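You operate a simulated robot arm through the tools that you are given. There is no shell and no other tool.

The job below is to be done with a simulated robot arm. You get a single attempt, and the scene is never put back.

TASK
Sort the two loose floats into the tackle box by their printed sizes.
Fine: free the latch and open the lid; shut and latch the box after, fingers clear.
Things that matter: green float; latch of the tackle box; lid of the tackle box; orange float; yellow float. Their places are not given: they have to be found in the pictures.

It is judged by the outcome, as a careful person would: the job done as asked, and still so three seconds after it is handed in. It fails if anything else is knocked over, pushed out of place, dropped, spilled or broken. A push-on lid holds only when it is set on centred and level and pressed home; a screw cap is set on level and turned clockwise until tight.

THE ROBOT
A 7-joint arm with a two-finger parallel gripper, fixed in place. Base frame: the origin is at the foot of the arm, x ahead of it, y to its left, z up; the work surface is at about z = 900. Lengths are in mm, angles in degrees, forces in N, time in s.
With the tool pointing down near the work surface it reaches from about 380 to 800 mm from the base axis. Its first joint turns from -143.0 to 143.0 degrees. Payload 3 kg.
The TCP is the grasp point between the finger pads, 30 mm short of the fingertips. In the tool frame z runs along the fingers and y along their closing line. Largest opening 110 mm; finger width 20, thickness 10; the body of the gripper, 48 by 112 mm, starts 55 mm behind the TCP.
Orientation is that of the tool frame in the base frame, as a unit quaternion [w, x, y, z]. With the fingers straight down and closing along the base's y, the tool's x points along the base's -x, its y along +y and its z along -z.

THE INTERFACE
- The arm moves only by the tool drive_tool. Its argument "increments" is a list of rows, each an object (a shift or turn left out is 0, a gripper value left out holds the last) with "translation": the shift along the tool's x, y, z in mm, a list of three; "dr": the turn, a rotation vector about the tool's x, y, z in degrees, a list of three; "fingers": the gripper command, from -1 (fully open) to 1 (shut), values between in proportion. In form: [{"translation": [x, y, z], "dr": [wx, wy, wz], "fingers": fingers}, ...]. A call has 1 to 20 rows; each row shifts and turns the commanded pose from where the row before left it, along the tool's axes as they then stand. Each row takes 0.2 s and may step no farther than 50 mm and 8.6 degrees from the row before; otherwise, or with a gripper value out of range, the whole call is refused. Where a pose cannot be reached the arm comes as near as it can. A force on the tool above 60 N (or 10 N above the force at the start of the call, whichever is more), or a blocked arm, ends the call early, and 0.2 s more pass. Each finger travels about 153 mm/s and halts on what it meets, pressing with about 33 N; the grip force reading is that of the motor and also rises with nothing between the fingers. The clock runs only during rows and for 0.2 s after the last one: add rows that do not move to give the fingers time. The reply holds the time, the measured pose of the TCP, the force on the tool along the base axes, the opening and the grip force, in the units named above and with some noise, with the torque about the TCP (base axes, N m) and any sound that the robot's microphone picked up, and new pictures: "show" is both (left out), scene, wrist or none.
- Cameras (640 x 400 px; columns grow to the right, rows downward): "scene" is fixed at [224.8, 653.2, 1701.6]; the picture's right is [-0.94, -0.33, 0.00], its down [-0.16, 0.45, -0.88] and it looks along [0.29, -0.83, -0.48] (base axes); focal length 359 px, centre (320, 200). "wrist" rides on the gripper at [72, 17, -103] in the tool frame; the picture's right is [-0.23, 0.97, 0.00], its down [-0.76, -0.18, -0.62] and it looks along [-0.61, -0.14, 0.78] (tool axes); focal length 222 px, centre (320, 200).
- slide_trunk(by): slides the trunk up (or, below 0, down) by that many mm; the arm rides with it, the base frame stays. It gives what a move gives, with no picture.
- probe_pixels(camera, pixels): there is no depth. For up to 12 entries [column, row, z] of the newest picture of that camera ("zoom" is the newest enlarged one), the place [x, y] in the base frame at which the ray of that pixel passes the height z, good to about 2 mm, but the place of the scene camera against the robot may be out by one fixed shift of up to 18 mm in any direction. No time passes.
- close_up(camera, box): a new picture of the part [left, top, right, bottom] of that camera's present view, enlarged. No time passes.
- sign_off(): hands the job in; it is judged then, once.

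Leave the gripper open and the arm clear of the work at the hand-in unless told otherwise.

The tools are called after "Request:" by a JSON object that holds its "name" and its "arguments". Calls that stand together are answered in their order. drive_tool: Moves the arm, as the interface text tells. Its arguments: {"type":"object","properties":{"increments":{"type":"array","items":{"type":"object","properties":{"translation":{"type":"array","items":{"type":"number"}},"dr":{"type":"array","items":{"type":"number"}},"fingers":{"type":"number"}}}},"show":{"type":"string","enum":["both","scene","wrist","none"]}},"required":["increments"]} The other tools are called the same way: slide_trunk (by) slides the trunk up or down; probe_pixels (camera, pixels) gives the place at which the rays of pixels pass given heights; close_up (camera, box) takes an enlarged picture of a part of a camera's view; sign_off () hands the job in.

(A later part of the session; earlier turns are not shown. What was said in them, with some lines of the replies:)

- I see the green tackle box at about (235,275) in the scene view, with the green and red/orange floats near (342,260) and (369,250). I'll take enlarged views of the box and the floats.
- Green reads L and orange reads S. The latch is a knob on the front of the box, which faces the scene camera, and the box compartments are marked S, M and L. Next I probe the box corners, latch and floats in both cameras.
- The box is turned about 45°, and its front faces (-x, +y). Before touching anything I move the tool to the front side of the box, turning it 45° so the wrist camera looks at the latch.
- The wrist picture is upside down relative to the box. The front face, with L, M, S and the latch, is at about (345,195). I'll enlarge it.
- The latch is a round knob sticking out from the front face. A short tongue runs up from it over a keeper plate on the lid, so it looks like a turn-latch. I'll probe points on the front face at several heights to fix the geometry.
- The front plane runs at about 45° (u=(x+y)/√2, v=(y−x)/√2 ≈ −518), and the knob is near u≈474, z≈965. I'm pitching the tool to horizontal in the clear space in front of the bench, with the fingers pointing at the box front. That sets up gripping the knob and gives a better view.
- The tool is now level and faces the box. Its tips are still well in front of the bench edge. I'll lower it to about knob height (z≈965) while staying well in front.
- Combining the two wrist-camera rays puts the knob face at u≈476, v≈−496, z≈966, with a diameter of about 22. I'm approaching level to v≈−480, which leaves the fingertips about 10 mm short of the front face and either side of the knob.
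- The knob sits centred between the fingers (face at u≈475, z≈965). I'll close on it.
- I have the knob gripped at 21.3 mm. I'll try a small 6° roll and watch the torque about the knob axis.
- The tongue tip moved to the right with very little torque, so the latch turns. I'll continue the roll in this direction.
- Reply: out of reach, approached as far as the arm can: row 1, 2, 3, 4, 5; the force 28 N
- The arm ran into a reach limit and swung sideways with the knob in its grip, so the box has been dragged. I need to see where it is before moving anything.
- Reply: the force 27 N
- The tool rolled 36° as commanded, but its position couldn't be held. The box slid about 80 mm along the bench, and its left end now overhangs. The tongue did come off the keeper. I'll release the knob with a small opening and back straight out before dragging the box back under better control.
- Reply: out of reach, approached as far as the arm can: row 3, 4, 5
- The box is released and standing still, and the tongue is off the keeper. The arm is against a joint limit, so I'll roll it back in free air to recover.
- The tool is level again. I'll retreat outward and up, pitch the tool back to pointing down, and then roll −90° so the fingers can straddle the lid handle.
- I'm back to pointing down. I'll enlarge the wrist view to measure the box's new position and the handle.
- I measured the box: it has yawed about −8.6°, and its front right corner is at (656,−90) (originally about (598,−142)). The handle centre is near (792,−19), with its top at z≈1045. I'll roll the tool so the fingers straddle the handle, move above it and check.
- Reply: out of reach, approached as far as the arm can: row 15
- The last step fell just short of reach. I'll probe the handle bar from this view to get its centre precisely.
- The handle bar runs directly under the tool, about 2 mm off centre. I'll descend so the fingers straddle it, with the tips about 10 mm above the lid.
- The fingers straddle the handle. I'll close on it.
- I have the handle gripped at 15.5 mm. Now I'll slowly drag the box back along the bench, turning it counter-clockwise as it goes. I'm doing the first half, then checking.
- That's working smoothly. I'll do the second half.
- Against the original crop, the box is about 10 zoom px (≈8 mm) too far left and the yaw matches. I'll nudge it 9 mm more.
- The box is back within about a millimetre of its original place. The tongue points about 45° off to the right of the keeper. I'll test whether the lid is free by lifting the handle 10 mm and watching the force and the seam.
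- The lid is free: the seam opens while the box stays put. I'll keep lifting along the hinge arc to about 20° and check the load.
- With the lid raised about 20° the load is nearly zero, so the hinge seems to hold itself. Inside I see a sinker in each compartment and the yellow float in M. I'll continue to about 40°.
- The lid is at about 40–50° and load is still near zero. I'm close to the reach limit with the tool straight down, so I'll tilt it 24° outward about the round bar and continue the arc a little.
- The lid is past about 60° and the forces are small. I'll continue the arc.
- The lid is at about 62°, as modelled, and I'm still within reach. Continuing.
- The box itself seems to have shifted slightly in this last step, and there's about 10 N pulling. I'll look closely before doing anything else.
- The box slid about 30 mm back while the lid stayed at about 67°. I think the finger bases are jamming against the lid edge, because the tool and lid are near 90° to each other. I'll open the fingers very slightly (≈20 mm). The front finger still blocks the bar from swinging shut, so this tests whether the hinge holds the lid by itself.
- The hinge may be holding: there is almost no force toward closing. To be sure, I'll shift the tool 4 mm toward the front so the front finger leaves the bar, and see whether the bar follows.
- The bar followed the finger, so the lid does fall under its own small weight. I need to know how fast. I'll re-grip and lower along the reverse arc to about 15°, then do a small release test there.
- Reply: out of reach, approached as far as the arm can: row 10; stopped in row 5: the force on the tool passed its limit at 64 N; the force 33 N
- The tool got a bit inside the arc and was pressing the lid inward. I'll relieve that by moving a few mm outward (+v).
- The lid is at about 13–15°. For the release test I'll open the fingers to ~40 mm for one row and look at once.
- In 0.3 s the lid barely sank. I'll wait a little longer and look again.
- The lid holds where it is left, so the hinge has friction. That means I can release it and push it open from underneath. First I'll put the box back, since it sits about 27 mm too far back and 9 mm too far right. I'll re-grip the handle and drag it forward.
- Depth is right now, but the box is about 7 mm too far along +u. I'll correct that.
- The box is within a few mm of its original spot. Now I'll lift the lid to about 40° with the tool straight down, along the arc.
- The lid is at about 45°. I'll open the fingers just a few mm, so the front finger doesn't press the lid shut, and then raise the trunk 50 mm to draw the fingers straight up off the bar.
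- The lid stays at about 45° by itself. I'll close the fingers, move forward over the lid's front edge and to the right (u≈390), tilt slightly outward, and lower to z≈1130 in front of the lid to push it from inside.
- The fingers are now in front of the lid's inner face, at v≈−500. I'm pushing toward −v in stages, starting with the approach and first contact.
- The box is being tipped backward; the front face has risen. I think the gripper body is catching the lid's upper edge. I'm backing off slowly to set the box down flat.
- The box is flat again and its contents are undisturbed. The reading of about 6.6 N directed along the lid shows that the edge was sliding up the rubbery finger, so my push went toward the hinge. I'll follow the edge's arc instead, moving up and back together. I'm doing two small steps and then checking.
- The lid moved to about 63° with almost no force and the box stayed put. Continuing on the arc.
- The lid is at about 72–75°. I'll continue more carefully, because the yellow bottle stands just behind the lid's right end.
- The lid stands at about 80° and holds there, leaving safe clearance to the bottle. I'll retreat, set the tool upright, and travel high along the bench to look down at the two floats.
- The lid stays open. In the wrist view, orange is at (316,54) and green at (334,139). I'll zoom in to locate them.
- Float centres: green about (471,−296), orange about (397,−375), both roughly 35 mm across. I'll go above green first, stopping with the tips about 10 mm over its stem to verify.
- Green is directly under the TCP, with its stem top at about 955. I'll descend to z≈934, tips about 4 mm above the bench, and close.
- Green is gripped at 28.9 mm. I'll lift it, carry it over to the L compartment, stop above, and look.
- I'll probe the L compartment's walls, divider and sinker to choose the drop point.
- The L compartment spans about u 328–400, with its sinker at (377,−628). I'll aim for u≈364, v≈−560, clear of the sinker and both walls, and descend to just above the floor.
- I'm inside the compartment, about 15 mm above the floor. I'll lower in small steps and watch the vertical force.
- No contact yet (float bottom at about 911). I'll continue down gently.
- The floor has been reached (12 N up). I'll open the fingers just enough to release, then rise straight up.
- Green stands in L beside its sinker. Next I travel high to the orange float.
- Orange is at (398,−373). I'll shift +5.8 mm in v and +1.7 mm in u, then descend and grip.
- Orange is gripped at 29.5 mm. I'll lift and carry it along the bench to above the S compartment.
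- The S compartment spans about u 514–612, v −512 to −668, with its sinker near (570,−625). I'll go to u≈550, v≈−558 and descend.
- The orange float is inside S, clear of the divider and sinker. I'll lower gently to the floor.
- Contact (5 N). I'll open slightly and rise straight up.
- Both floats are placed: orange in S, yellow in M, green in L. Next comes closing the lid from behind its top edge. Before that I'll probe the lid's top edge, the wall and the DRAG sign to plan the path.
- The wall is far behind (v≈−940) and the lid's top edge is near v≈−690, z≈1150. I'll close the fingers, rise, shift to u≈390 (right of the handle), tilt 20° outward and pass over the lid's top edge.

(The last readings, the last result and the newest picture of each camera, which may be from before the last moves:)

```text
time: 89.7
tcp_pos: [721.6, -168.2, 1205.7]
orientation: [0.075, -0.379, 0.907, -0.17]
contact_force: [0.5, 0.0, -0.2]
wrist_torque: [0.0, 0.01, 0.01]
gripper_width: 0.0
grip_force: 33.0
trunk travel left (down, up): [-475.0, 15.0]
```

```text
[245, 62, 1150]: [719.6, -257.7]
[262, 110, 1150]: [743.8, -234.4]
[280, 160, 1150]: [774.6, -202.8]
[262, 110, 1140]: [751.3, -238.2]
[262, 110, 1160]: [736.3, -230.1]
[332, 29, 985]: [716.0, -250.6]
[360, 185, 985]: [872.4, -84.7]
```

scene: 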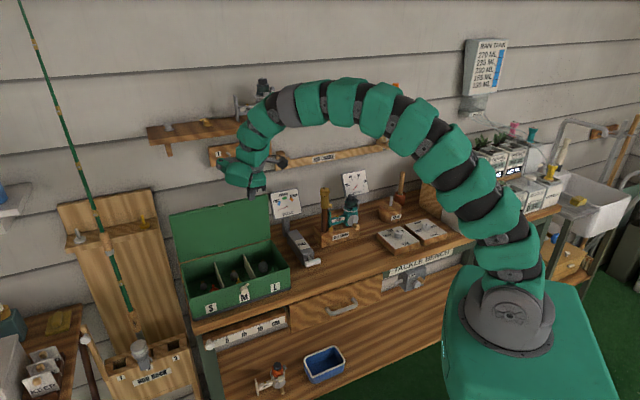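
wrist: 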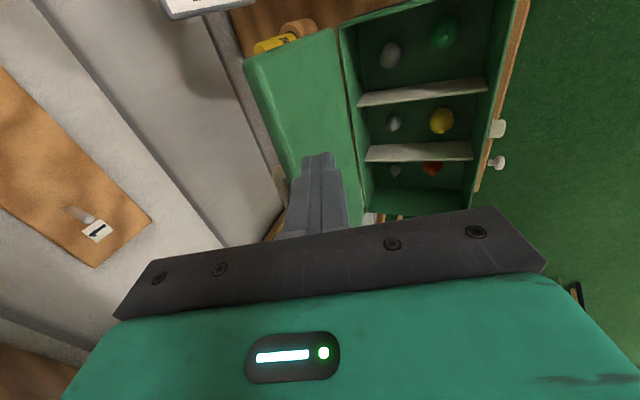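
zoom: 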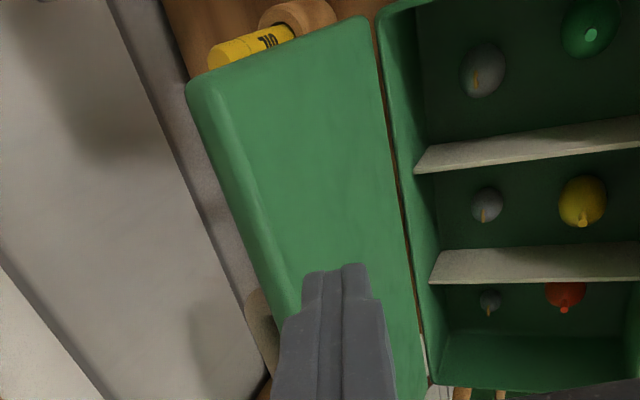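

The lid's top edge is at v≈−692, z≈1148. I'll pass over it to v≈−712 and lower the closed fingertips behind it to tip height ≈1128.

Request:
{"name": "drive_tool", "arguments": {"increments": [{"translation": [0, -40, 14.4]}, {"translation": [0, -40, 14.4]}, {}, {"translation": [0, 8.5, 23.5]}, {"translation": [0, 8.5, 23.5]}, {}]}}

Request:
{"name": "close_up", "arguments": {"camera": "scene", "box": [150, 170, 330, 280]}}

Request:
{"name": "close_up", "arguments": {"camera": "wrist", "box": [230, 20, 470, 220]}}

```text
time: 91.1
tcp_pos: [783.1, -229.9, 1156.1]
orientation: [0.073, -0.379, 0.907, -0.171]
contact_force: [-0.6, 0.5, -0.2]
wrist_torque: [-0.02, 0.01, 0.02]
gripper_width: 0.2
grip_force: 32.9
trunk travel left (down, up): [-475.0, 15.0]
```

scene: 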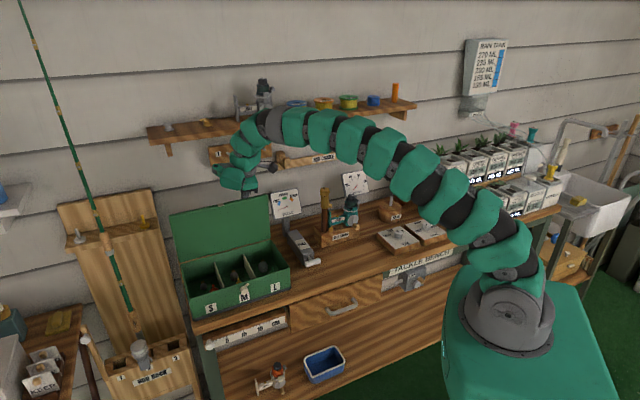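
wrist: 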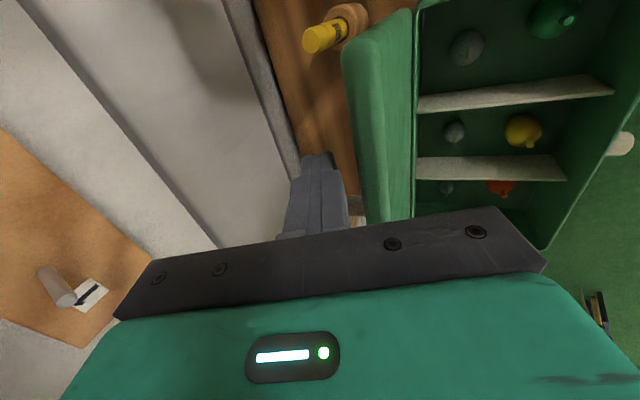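

```text
3.56 times, centred on (240, 225) of scene
```

zoom: 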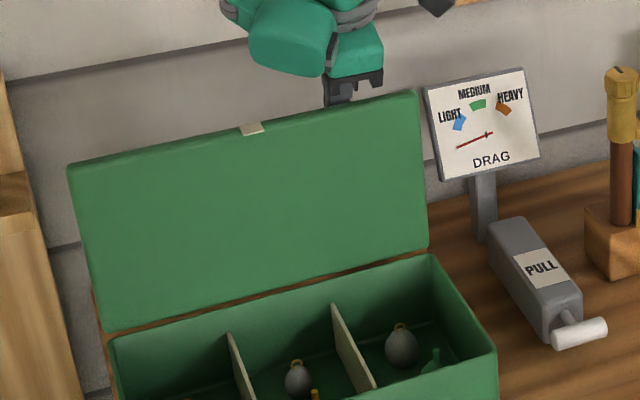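

```text
2.00 times, centred on (350, 120) of wrist
```

zoom: 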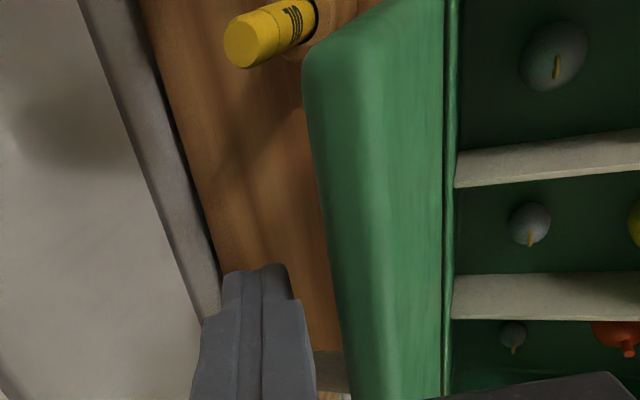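

The finger is behind the lid, clear of the handle and bottle. I'm pulling the top edge forward gently, the first ~20° of closing.

Request:
{"name": "drive_tool", "arguments": {"increments": [{"translation": [0, 14.9, -6.2]}, {"translation": [0, 14.9, -6.2]}, {"translation": [0, 14.9, -6.2]}, {"translation": [0, 14.9, -6.2]}, {}], "show": "wrist"}}

Request:
{"name": "close_up", "arguments": {"camera": "scene", "box": [150, 190, 310, 325]}}

```text
time: 92.3
tcp_pos: [735.8, -182.3, 1159.0]
orientation: [0.074, -0.379, 0.907, -0.17]
contact_force: [0.1, 0.2, 0.0]
wrist_torque: [0.03, -0.02, 0.0]
gripper_width: 0.0
grip_force: 32.7
trunk travel left (down, up): [-475.0, 15.0]
```

wrist: 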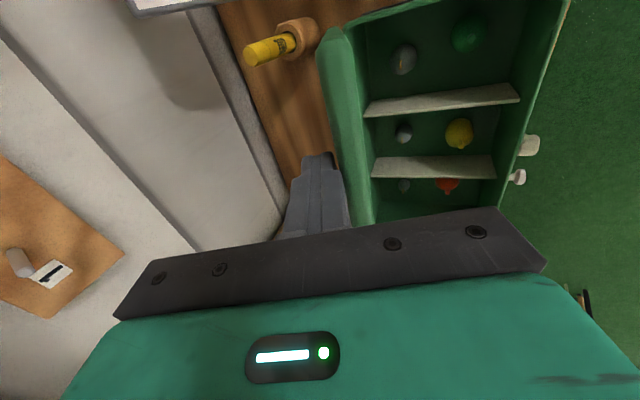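

```text
2.96 times, centred on (230, 258) of scene
```

zoom: 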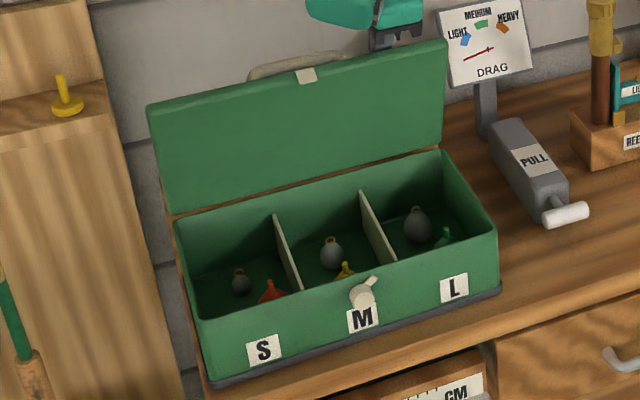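

The lid is following with almost no force and the box is still. Continuing along the closing arc.

Request:
{"name": "drive_tool", "arguments": {"increments": [{"translation": [0, 12.5, -0.9]}, {"translation": [0, 12.5, -0.9]}, {"translation": [0, 12.6, 1.3]}, {"translation": [0, 12.6, 1.3]}, {"translation": [0, 12.2, 3.5]}, {"translation": [0, 12.2, 3.5]}, {}], "show": "wrist"}}

Request:
{"name": "close_up", "arguments": {"camera": "scene", "box": [150, 190, 310, 325]}}

```text
time: 93.9
tcp_pos: [689.1, -136.2, 1123.1]
orientation: [0.074, -0.379, 0.906, -0.17]
contact_force: [0.7, -0.4, -0.2]
wrist_torque: [0.02, 0.02, 0.02]
gripper_width: 0.0
grip_force: 33.7
trunk travel left (down, up): [-475.0, 15.0]
```

wrist: 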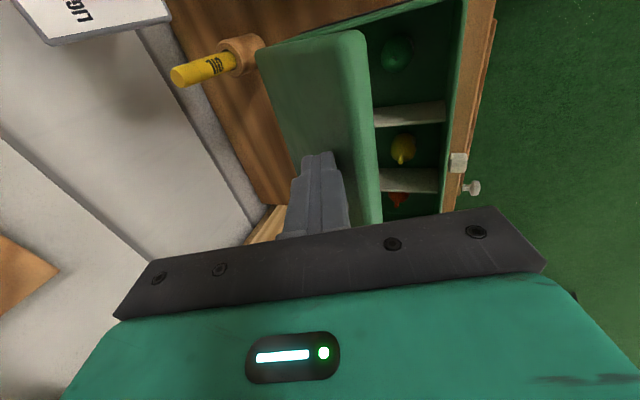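

```text
2.96 times, centred on (230, 258) of scene
```

zoom: 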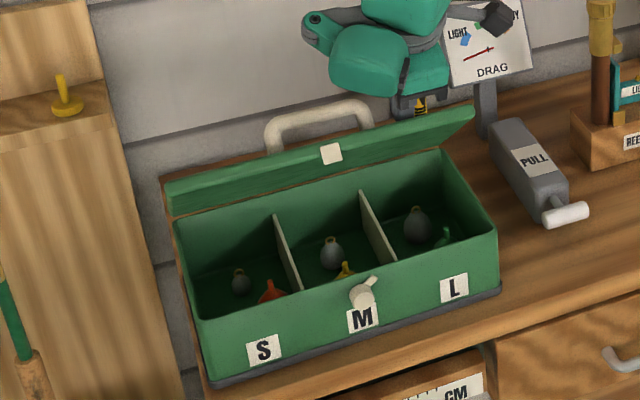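

Request:
{"name": "drive_tool", "arguments": {"increments": [{"translation": [0, 11.3, 5.6]}, {"translation": [0, 11.3, 5.6]}, {"translation": [0, 10.2, 7.4]}, {"translation": [0, 10.2, 7.4]}, {"translation": [0, 8.8, 9.1]}, {"translation": [0, 8.8, 9.1]}, {}], "show": "wrist"}}

Request:
{"name": "close_up", "arguments": {"camera": "scene", "box": [170, 225, 300, 325]}}

```text
time: 95.5
tcp_pos: [659.8, -107.2, 1061.2]
orientation: [0.074, -0.378, 0.907, -0.171]
contact_force: [-0.1, -0.3, 1.0]
wrist_torque: [0.01, -0.01, 0.0]
gripper_width: 0.0
grip_force: 32.8
trunk travel left (down, up): [-475.0, 15.0]
```

wrist: 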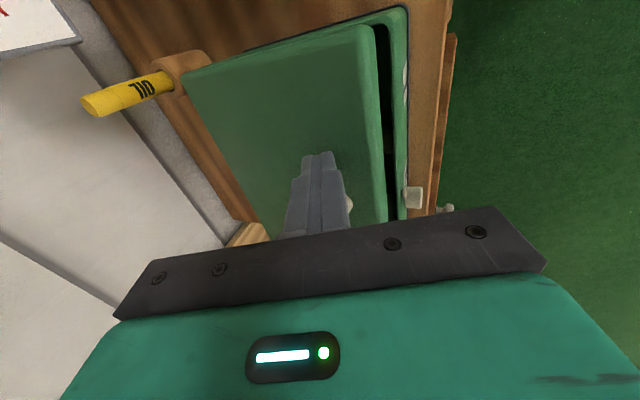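

```text
4.00 times, centred on (235, 275) of scene
```

zoom: 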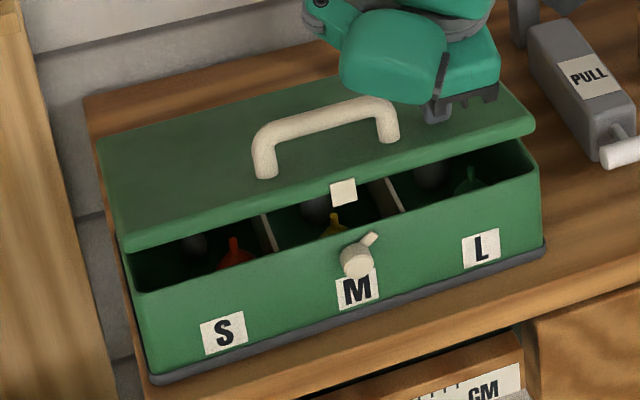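

The lid is almost down, at about 10°. I'll press the last bit down gently.

Request:
{"name": "drive_tool", "arguments": {"increments": [{"translation": [0, 5, 8]}, {"translation": [0, 4.5, 7]}, {"translation": [0, 2, 4.5]}, {}], "show": "none"}}

Request:
{"name": "close_up", "arguments": {"camera": "scene", "box": [170, 225, 300, 325]}}

```text
time: 96.5
tcp_pos: [659.3, -104.7, 1038.2]
orientation: [0.074, -0.379, 0.907, -0.17]
contact_force: [1.0, 0.0, 0.7]
wrist_torque: [0.03, -0.04, 0.01]
gripper_width: 0.0
grip_force: 33.6
trunk travel left (down, up): [-475.0, 15.0]
```

```text
4.00 times, centred on (235, 275) of scene
```

zoom: 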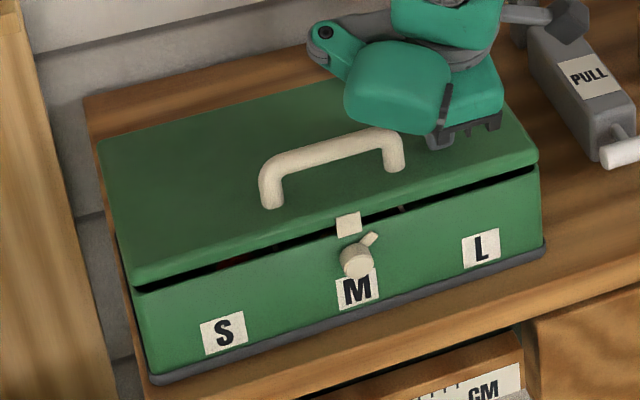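

A gap of a few mm remains. I'll press further until firm contact.

Request:
{"name": "drive_tool", "arguments": {"increments": [{"translation": [0, 1.5, 2.5]}, {"translation": [0, 1.5, 2.5]}, {"translation": [0, 1, 2]}, {}], "show": "none"}}

Request:
{"name": "close_up", "arguments": {"camera": "scene", "box": [170, 225, 300, 325]}}

```text
time: 97.5
tcp_pos: [658.0, -104.6, 1031.1]
orientation: [0.075, -0.378, 0.907, -0.171]
contact_force: [1.3, -3.6, 24.6]
wrist_torque: [-0.18, -0.04, 0.02]
gripper_width: 0.1
grip_force: 33.3
trunk travel left (down, up): [-475.0, 15.0]
```

```text
4.00 times, centred on (235, 275) of scene
```

zoom: 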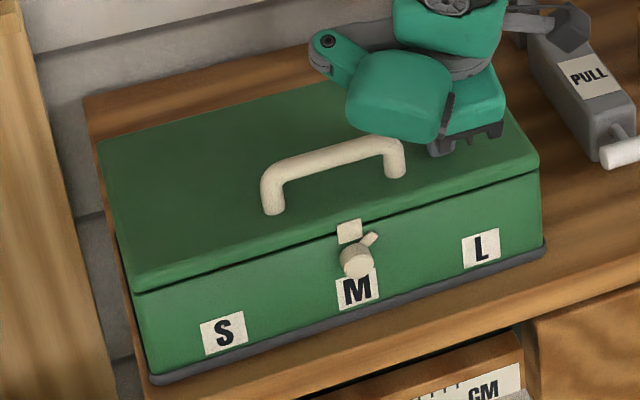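

The lid is fully shut (25 N down). I'll retreat upward and outward, untilt, and roll back +90° for the front approach to the latch.

Request:
{"name": "drive_tool", "arguments": {"increments": [{"translation": [0, 0, -45]}, {"translation": [0, 0, -45]}, {"dr": [-6.7, 0, 0]}, {"dr": [-6.7, 0, 0]}, {"dr": [-6.6, 0, 0]}, {"translation": [-20, 37, 0]}, {"translation": [-20, 37, 0]}, {"translation": [-20, 37, 0]}, {"translation": [-20, 37, 0]}, {"dr": [0, 0, 8.2]}, {"dr": [0, 0, 8.2]}, {"dr": [0, 0, 8.2]}, {"dr": [0, 0, 8.2]}, {"dr": [0, 0, 8.2]}, {"dr": [0, 0, 8.2]}, {"dr": [0, 0, 8.2]}, {"dr": [0, 0, 8.2]}, {"dr": [0, 0, 8.2]}, {"dr": [0, 0, 8.2]}, {"dr": [0, 0, 8.0]}]}}

Request:
{"name": "slide_trunk", "arguments": {"by": -50}}

Request:
{"name": "close_up", "arguments": {"camera": "scene", "box": [170, 225, 300, 325]}}

Request:
{"name": "close_up", "arguments": {"camera": "wrist", "box": [250, 140, 450, 260]}}

```text
time: 101.7
tcp_pos: [583.3, 78.8, 1110.0]
orientation: [0.012, 0.38, 0.925, -0.002]
contact_force: [0.0, -1.0, -0.7]
wrist_torque: [0.01, 0.01, -0.03]
gripper_width: 0.0
grip_force: 33.0
trunk travel left (down, up): [-475.0, 15.0]
```

scene: 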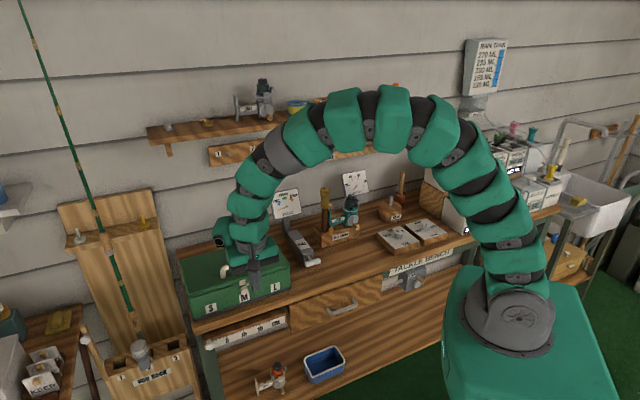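
wrist: 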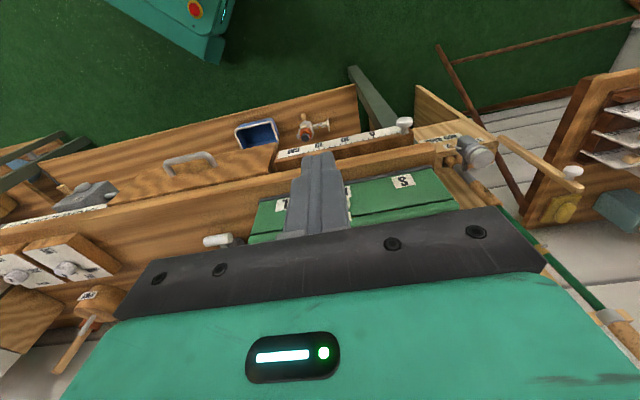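

```text
time: 102.7
tcp_pos: [585.5, 80.0, 1062.1]
orientation: [0.012, 0.379, 0.925, -0.002]
contact_force: [0.6, -0.6, 0.7]
wrist_torque: [0.03, 0.01, 0.0]
gripper_width: 0.3
grip_force: 33.2
trunk travel left (down, up): [-425.0, 65.0]
```

```text
4.00 times, centred on (235, 275) of scene
```

zoom: 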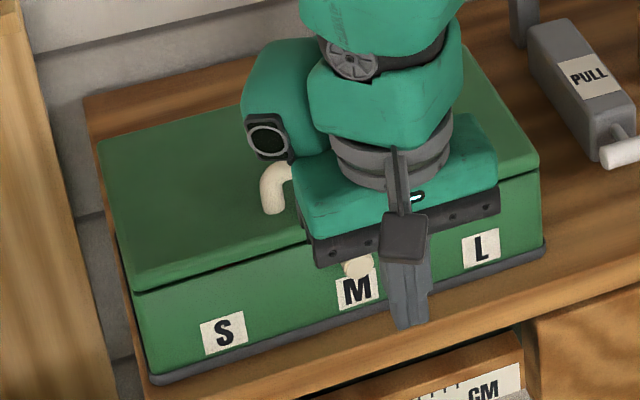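

```text
3.20 times, centred on (350, 200) of wrist
```

zoom: 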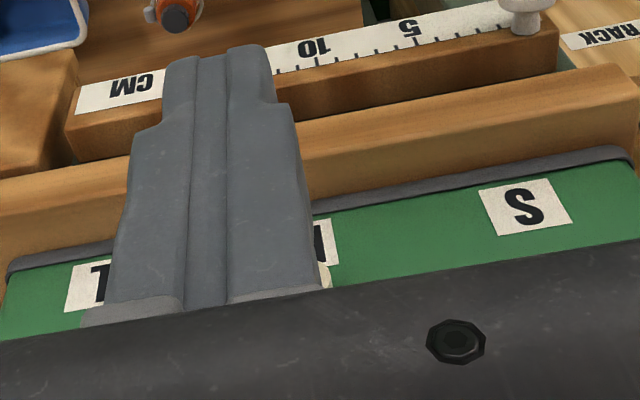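

The box is shut and in place. Now I'll pitch the tool to level, lower it to knob height with the fingers open, and look.

Request:
{"name": "drive_tool", "arguments": {"increments": [{"dr": [0, -8.06, 0], "fingers": -0.2}, {"dr": [0, -8.06, 0]}, {"dr": [0, -8.06, 0]}, {"dr": [0, -8.06, 0]}, {"dr": [0, -8.06, 0]}, {"dr": [0, -8.06, 0]}, {"dr": [0, -8.06, 0]}, {"dr": [0, -8.06, 0]}, {"dr": [0, -8.06, 0]}, {"dr": [0, -8.06, 0]}, {"dr": [0, -8.06, 0]}, {"translation": [32, 0, 0]}, {"translation": [32, 0, 0]}, {"translation": [32, 0, 0]}, {}]}}

Request:
{"name": "close_up", "arguments": {"camera": "wrist", "box": [220, 10, 460, 160]}}

```text
time: 105.8
tcp_pos: [584.4, 79.3, 964.4]
orientation: [0.655, 0.27, 0.653, -0.266]
contact_force: [-0.7, 1.0, 0.5]
wrist_torque: [0.03, -0.03, 0.0]
gripper_width: 65.9
grip_force: 0.1
trunk travel left (down, up): [-425.0, 65.0]
```

scene: 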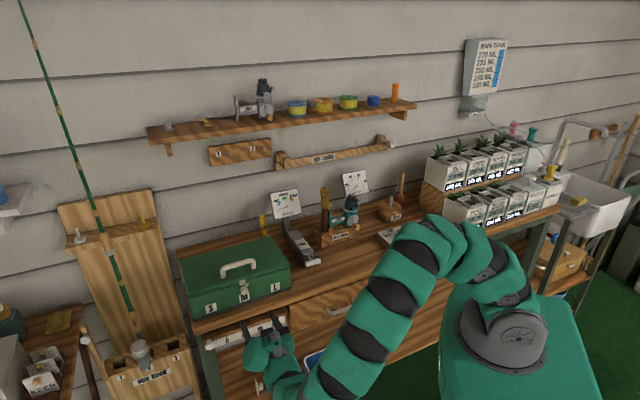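
wrist: 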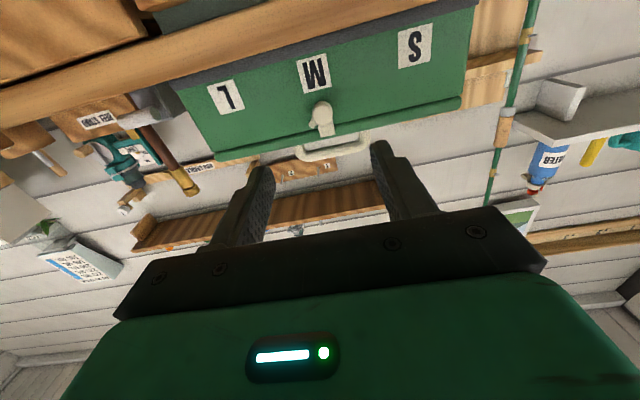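

```text
2.67 times, centred on (340, 85) of wrist
```

zoom: 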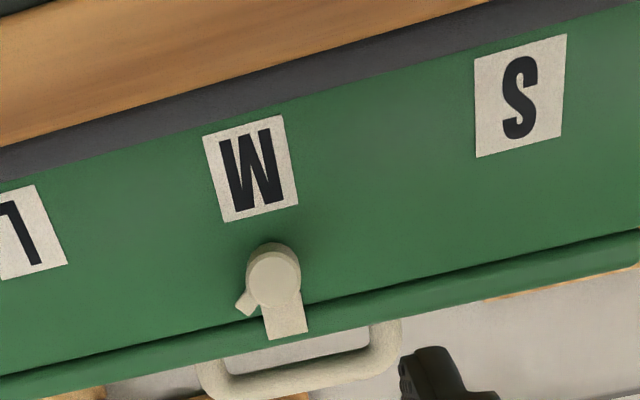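

The knob is at u≈473, z≈965, and its tongue points about 45° clockwise. Before gripping I'll move close, with the tips about 13 mm short of the knob face, and test in free air that a −50° roll is fully reachable.

Request:
{"name": "drive_tool", "arguments": {"increments": [{"translation": [-1, 3.7, 35]}, {"translation": [0, 0, 35]}, {"translation": [0, 0, 22]}, {}, {"dr": [0, 0, -7]}, {"dr": [0, 0, -7]}, {"dr": [0, 0, -7]}, {"dr": [0, 0, -7]}, {"dr": [0, 0, -7]}, {"dr": [0, 0, -7]}, {"dr": [0, 0, -7]}, {}]}}

```text
time: 108.5
tcp_pos: [652.3, 17.3, 965.1]
orientation: [0.484, -0.025, 0.706, -0.516]
contact_force: [-0.4, 0.4, -0.8]
wrist_torque: [-0.01, -0.01, 0.01]
gripper_width: 65.7
grip_force: 0.1
trunk travel left (down, up): [-425.0, 65.0]
```

scene: 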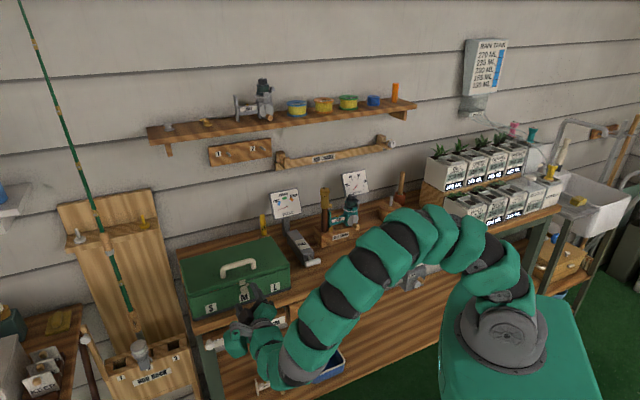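
wrist: 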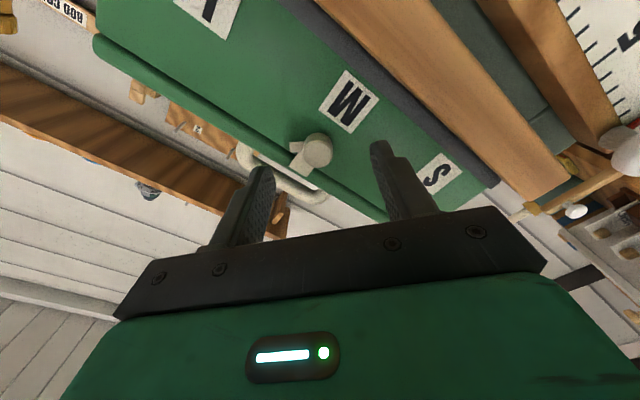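

The −49° roll works and position is held. I'll check a bit further (−63°) for margin, then return to level roll.

Request:
{"name": "drive_tool", "arguments": {"increments": [{"dr": [0, 0, -7]}, {"dr": [0, 0, -7]}, {"translation": [0, 0, 8]}, {"translation": [0, 0, -8]}, {"dr": [0, 0, 7]}, {"dr": [0, 0, 7]}, {"dr": [0, 0, 7]}, {"dr": [0, 0, 7]}, {"dr": [0, 0, 7]}, {"dr": [0, 0, 7]}, {"dr": [0, 0, 7]}, {"dr": [0, 0, 7]}, {"dr": [0, 0, 7]}, {}], "show": "wrist"}}

Request:
{"name": "close_up", "arguments": {"camera": "wrist", "box": [200, 60, 440, 220]}}

Request:
{"name": "close_up", "arguments": {"camera": "scene", "box": [215, 260, 265, 300]}}

```text
time: 111.5
tcp_pos: [652.7, 18.2, 965.5]
orientation: [0.655, 0.271, 0.653, -0.267]
contact_force: [0.8, 0.3, -0.1]
wrist_torque: [0.0, 0.01, -0.02]
gripper_width: 66.1
grip_force: 0.1
trunk travel left (down, up): [-425.0, 65.0]
```

wrist: 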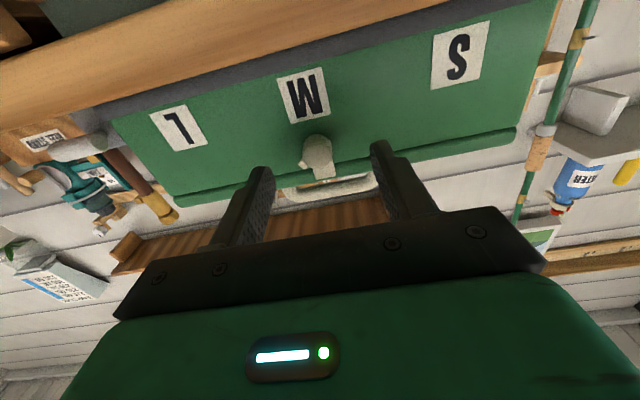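

```text
2.50 times, centred on (320, 140) of wrist
```

zoom: 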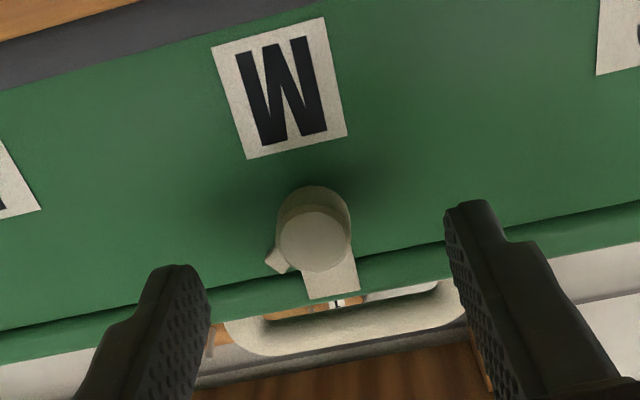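

```text
10.00 times, centred on (240, 280) of scene
```

zoom: 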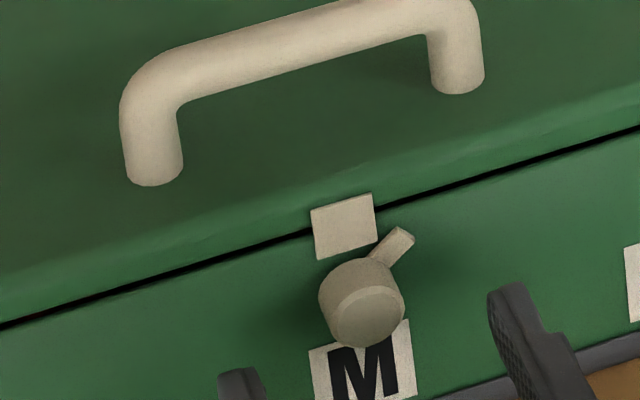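

The full range is clear. The knob is centred (u≈473, z≈966). I'll advance 29 mm and close on it.

Request:
{"name": "drive_tool", "arguments": {"increments": [{"translation": [-0.7, -1.2, 15]}, {"translation": [0, 0, 14.5]}, {}, {"fingers": 0.4}, {"fingers": 1}, {"fingers": 1}, {}], "show": "wrist"}}

Request:
{"name": "close_up", "arguments": {"camera": "scene", "box": [170, 225, 300, 325]}}

```text
time: 113.0
tcp_pos: [672.1, -5.4, 967.4]
orientation: [0.655, 0.27, 0.653, -0.267]
contact_force: [-6.1, 2.7, 1.0]
wrist_torque: [-0.25, -0.25, 0.11]
gripper_width: 21.4
grip_force: 32.6
trunk travel left (down, up): [-425.0, 65.0]
```

wrist: 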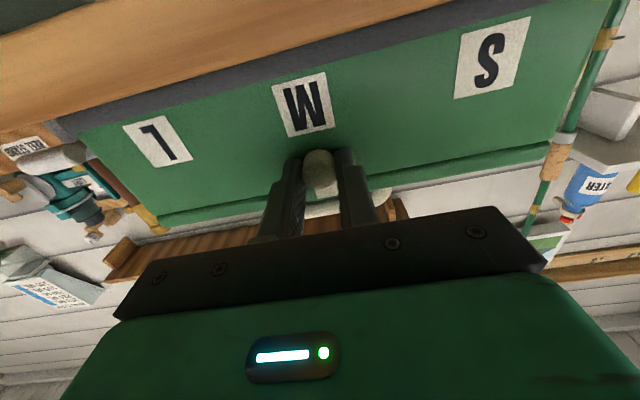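

```text
4.00 times, centred on (235, 275) of scene
```

zoom: 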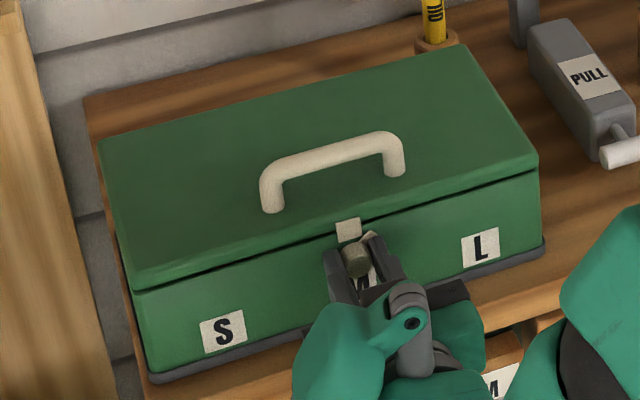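

Gripped at 21.4 mm. I'm rolling back −12° first and checking.

Request:
{"name": "drive_tool", "arguments": {"increments": [{"dr": [0, 0, -4]}, {"dr": [0, 0, -4]}, {"dr": [0, 0, -4]}, {}], "show": "none"}}

Request:
{"name": "close_up", "arguments": {"camera": "scene", "box": [215, 260, 265, 300]}}

```text
time: 114.0
tcp_pos: [671.9, -3.4, 967.0]
orientation: [0.624, 0.2, 0.678, -0.334]
contact_force: [-7.8, 1.8, 0.2]
wrist_torque: [-0.15, -0.16, 0.16]
gripper_width: 21.4
grip_force: 32.5
trunk travel left (down, up): [-425.0, 65.0]
```

```text
10.00 times, centred on (240, 280) of scene
```

zoom: 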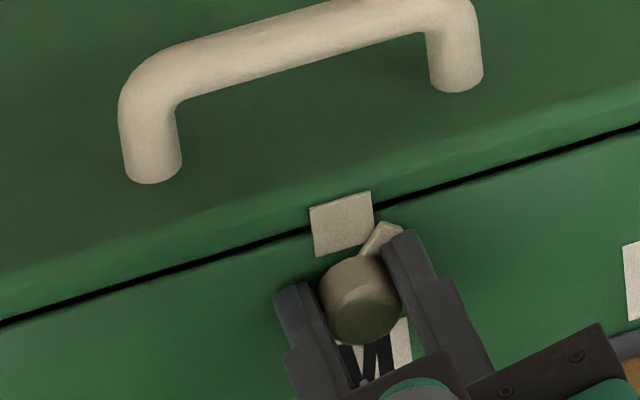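

The knob and tongue are turning with the gripper and the box is still. I'll continue to about −36°.

Request:
{"name": "drive_tool", "arguments": {"increments": [{"dr": [0, 0, -5]}, {"dr": [0, 0, -5]}, {"dr": [0, 0, -5]}, {"dr": [0, 0, -5]}, {"dr": [0, 0, -4]}, {}], "show": "none"}}

Request:
{"name": "close_up", "arguments": {"camera": "scene", "box": [215, 260, 265, 300]}}

```text
time: 115.5
tcp_pos: [673.3, -4.2, 966.5]
orientation: [0.54, 0.055, 0.704, -0.457]
contact_force: [-0.4, 5.6, 0.0]
wrist_torque: [-0.41, -0.42, 0.69]
gripper_width: 21.4
grip_force: 32.9
trunk travel left (down, up): [-425.0, 65.0]
```

```text
10.00 times, centred on (240, 280) of scene
```

zoom: 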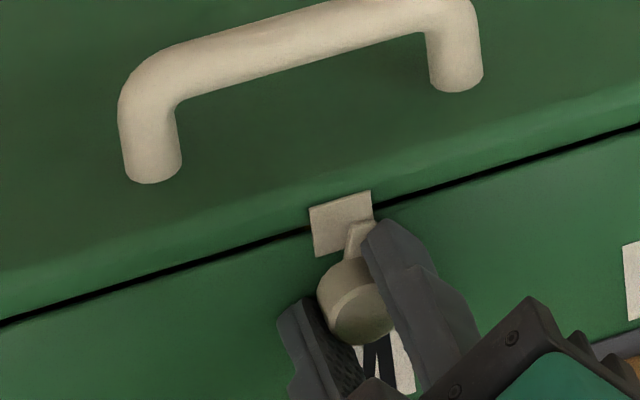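

The tongue is now onto the keeper, about 15–20° short of upright. Continuing in small steps.

Request:
{"name": "drive_tool", "arguments": {"increments": [{"dr": [0, 0, -4]}, {"dr": [0, 0, -4]}, {"dr": [0, 0, -4]}, {}], "show": "none"}}

Request:
{"name": "close_up", "arguments": {"camera": "scene", "box": [215, 260, 265, 300]}}

```text
time: 116.5
tcp_pos: [673.3, -3.8, 967.2]
orientation: [0.49, -0.02, 0.707, -0.51]
contact_force: [5.0, 8.0, -0.3]
wrist_torque: [-0.05, -0.09, 0.43]
gripper_width: 21.2
grip_force: 33.3
trunk travel left (down, up): [-425.0, 65.0]
```

```text
10.00 times, centred on (240, 280) of scene
```

zoom: 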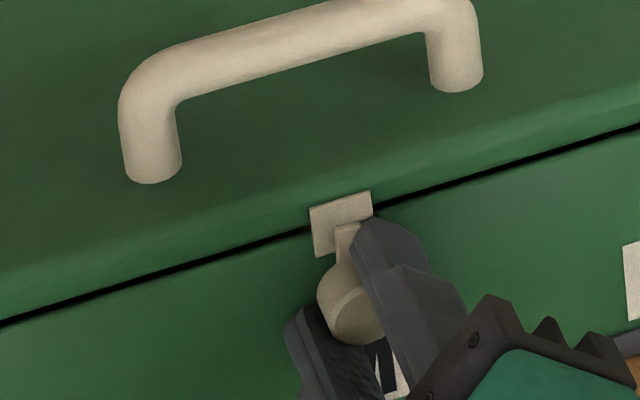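

The tongue is nearly upright. I'll do a last few degrees, watching the torque for the stop.

Request:
{"name": "drive_tool", "arguments": {"increments": [{"dr": [0, 0, -2]}, {"dr": [0, 0, -2]}, {}], "show": "none"}}

Request:
{"name": "close_up", "arguments": {"camera": "scene", "box": [215, 260, 265, 300]}}

```text
time: 117.2
tcp_pos: [673.1, -4.0, 967.2]
orientation: [0.472, -0.044, 0.705, -0.527]
contact_force: [6.8, 9.5, 2.7]
wrist_torque: [0.28, -0.16, 0.35]
gripper_width: 21.2
grip_force: 33.2
trunk travel left (down, up): [-425.0, 65.0]
```

```text
10.00 times, centred on (240, 280) of scene
```

zoom: 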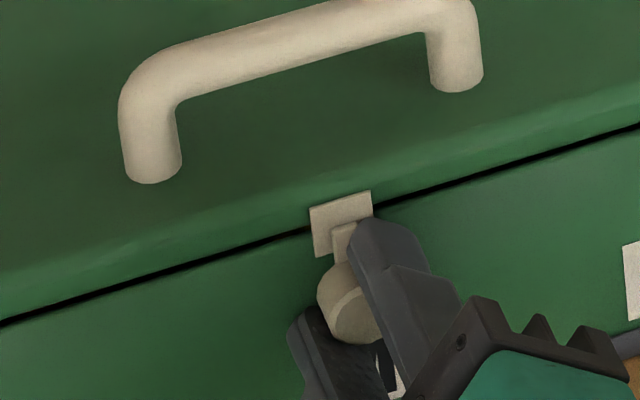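

The tongue is upright on the keeper, as it was at the start. I'll release, back straight out, and check.

Request:
{"name": "drive_tool", "arguments": {"increments": [{"fingers": 0.4}, {"fingers": 0.2}, {}, {"translation": [0, 0, -20]}, {"translation": [0, 0, -30]}, {"translation": [0, 0, -40]}, {}]}}

Request:
{"name": "close_up", "arguments": {"camera": "scene", "box": [215, 260, 265, 300]}}

Request:
{"name": "close_up", "arguments": {"camera": "scene", "box": [170, 225, 300, 325]}}

```text
time: 118.8
tcp_pos: [607.8, 57.0, 967.4]
orientation: [0.472, -0.043, 0.706, -0.526]
contact_force: [0.3, -0.9, -0.2]
wrist_torque: [0.01, -0.01, 0.04]
gripper_width: 44.3
grip_force: 0.0
trunk travel left (down, up): [-425.0, 65.0]
```

scene: 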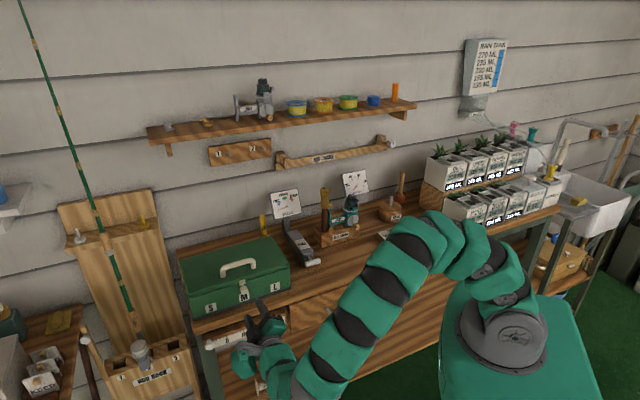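
wrist: 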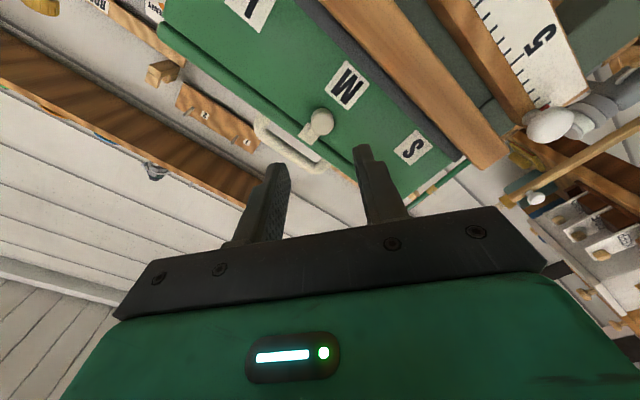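

```text
10.00 times, centred on (240, 280) of scene
```

zoom: 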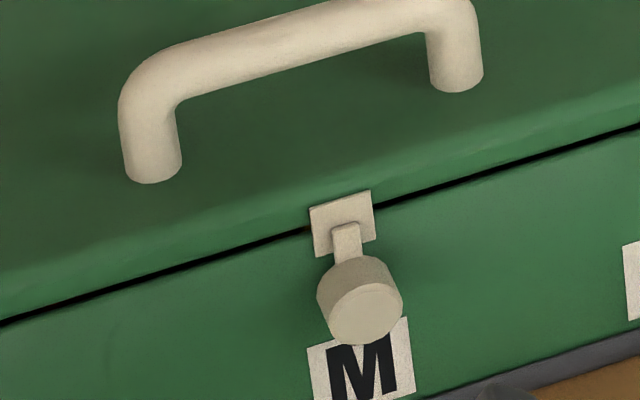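

```text
4.00 times, centred on (235, 275) of scene
```

zoom: 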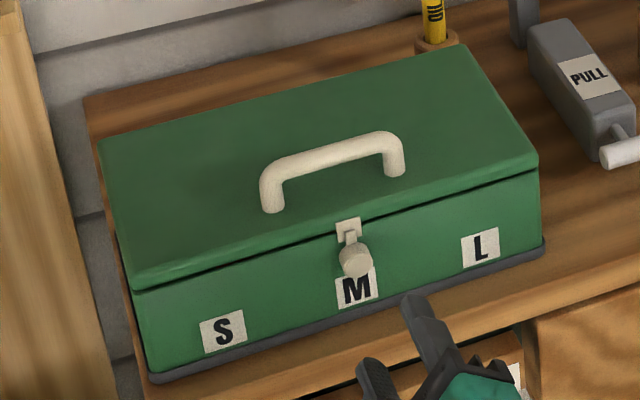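

The box looks as it did at the start: lid shut, tongue upright on the keeper, position within a few mm. I'll retreat, undo the roll, raise and pitch the tool back down, and open the gripper well clear.

Request:
{"name": "drive_tool", "arguments": {"increments": [{"translation": [0, 0, -40]}, {"dr": [0, 0, 7.5]}, {"dr": [0, 0, 7.5]}, {"dr": [0, 0, 7.5]}, {"dr": [0, 0, 7.5]}, {"dr": [0, 0, 7.5]}, {"dr": [0, 0, 7.5]}, {"dr": [0, 0, 7]}, {"translation": [-45, 0, 0]}, {"translation": [-45, 0, 0]}, {"translation": [-45, 0, 0], "fingers": -1}, {"translation": [-45, 0, 0]}, {"dr": [0, 8, 0]}, {"dr": [0, 8, 0]}, {"dr": [0, 8, 0]}, {"dr": [0, 8, 0]}, {"dr": [0, 8, 0]}, {"dr": [0, 8, 0]}, {}]}}

Request:
{"name": "close_up", "arguments": {"camera": "scene", "box": [215, 260, 265, 300]}}

Request:
{"name": "close_up", "arguments": {"camera": "scene", "box": [160, 190, 420, 330]}}

```text
time: 122.8
tcp_pos: [578.8, 86.7, 1149.2]
orientation: [0.332, 0.355, 0.864, -0.134]
contact_force: [-0.8, 0.4, -0.2]
wrist_torque: [0.02, 0.01, 0.0]
gripper_width: 110.0
grip_force: 0.0
trunk travel left (down, up): [-425.0, 65.0]
```

scene: 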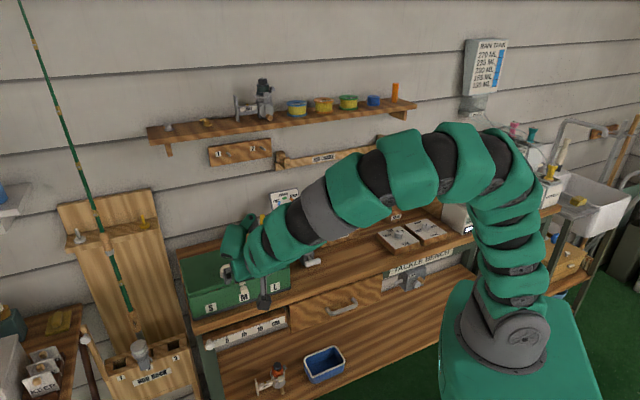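
wrist: 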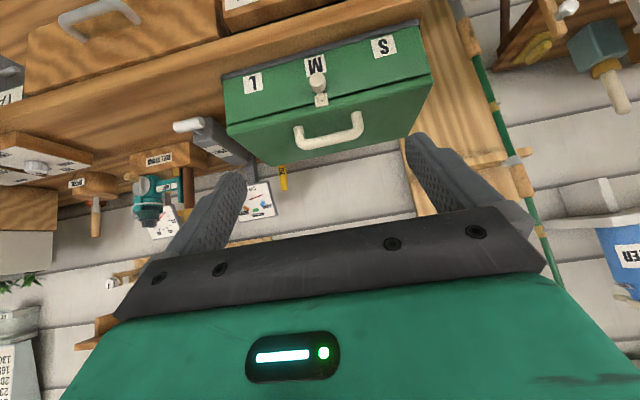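

```text
10.00 times, centred on (240, 280) of scene
```

zoom: 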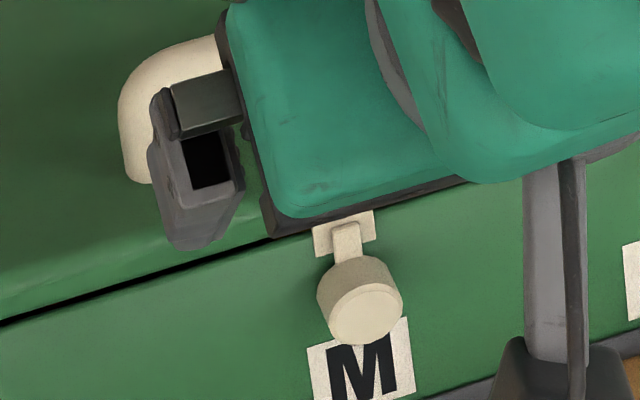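

```text
2.46 times, centred on (290, 260) of scene
```

zoom: 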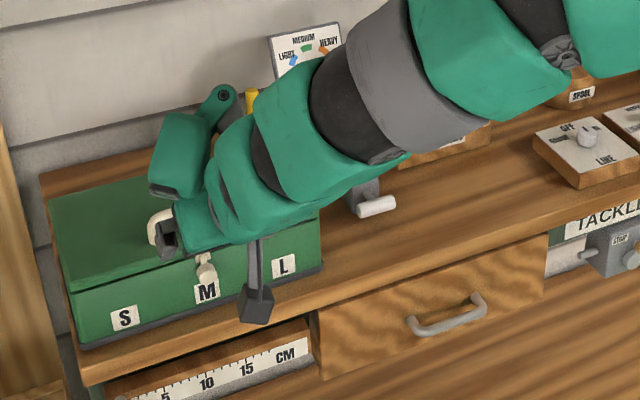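

I'll inspect the latch and seam from this front view, then raise the arm further away.

Request:
{"name": "close_up", "arguments": {"camera": "wrist", "box": [210, 15, 440, 175]}}

Request:
{"name": "drive_tool", "arguments": {"increments": [{"translation": [0, 0, -45]}, {"translation": [0, 0, -45]}, {"dr": [0, 8, 0]}, {"dr": [0, 8, 0]}, {"dr": [0, 8, 0]}, {"dr": [0, 8, 0]}, {"dr": [0, 8, 0]}, {"translation": [0, 0, -40]}, {}, {}]}}

Request:
{"name": "close_up", "arguments": {"camera": "scene", "box": [160, 190, 420, 330]}}

```text
2.50 times, centred on (325, 95) of wrist
```

zoom: 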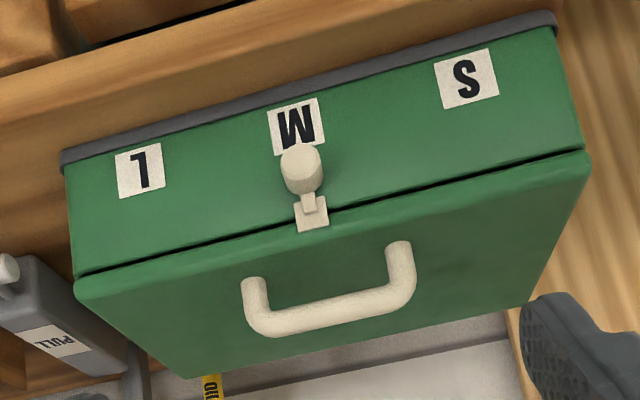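

```text
time: 125.0
tcp_pos: [534.8, 128.7, 1253.2]
orientation: [0.018, 0.379, 0.925, -0.005]
contact_force: [0.2, -0.2, -0.5]
wrist_torque: [-0.01, 0.01, -0.01]
gripper_width: 110.0
grip_force: 0.0
trunk travel left (down, up): [-425.0, 65.0]
```

scene: 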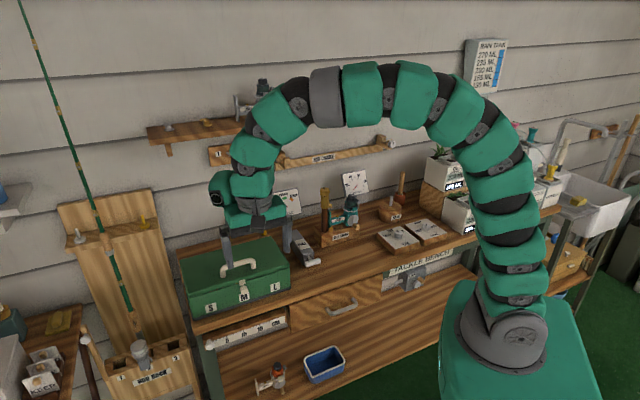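
wrist: 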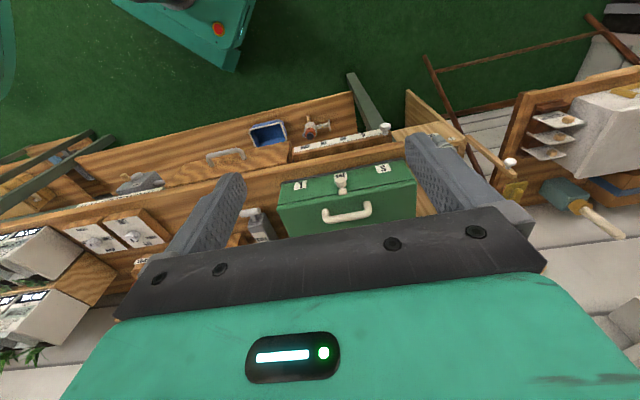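

```text
2.46 times, centred on (290, 260) of scene
```

zoom: 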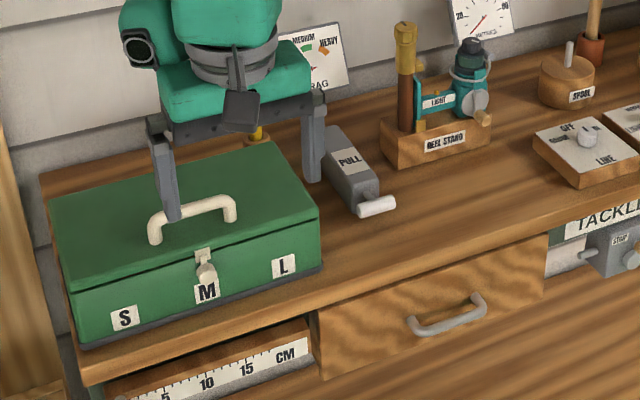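

The lid is shut, the latch tongue is upright over the keeper, and both loose floats are in their compartments. Nothing else on the bench has moved, and the arm is clear with the gripper open. I'm handing in.

Request:
{"name": "sign_off", "arguments": {}}

```text
The job is handed in.
```

The two loose floats are in the tackle box by their printed sizes: orange in S and green in L. The yellow float was already in M. The lid is shut and the latch is turned back over its catch. The arm is clear of the work with the gripper open.

The box did not stay still throughout:

- **First latch turn:** the arm reached a joint limit and dragged the box about 80 mm along the bench, so one end hung over the edge.
- **Opening the lid:** the box slid back about 30 mm, and later its front edge lifted briefly. It settled flat with its contents in place.

I put the box back each time. It ended within a few millimetres of where it started. In the final pictures nothing else on the bench looks moved or knocked over.
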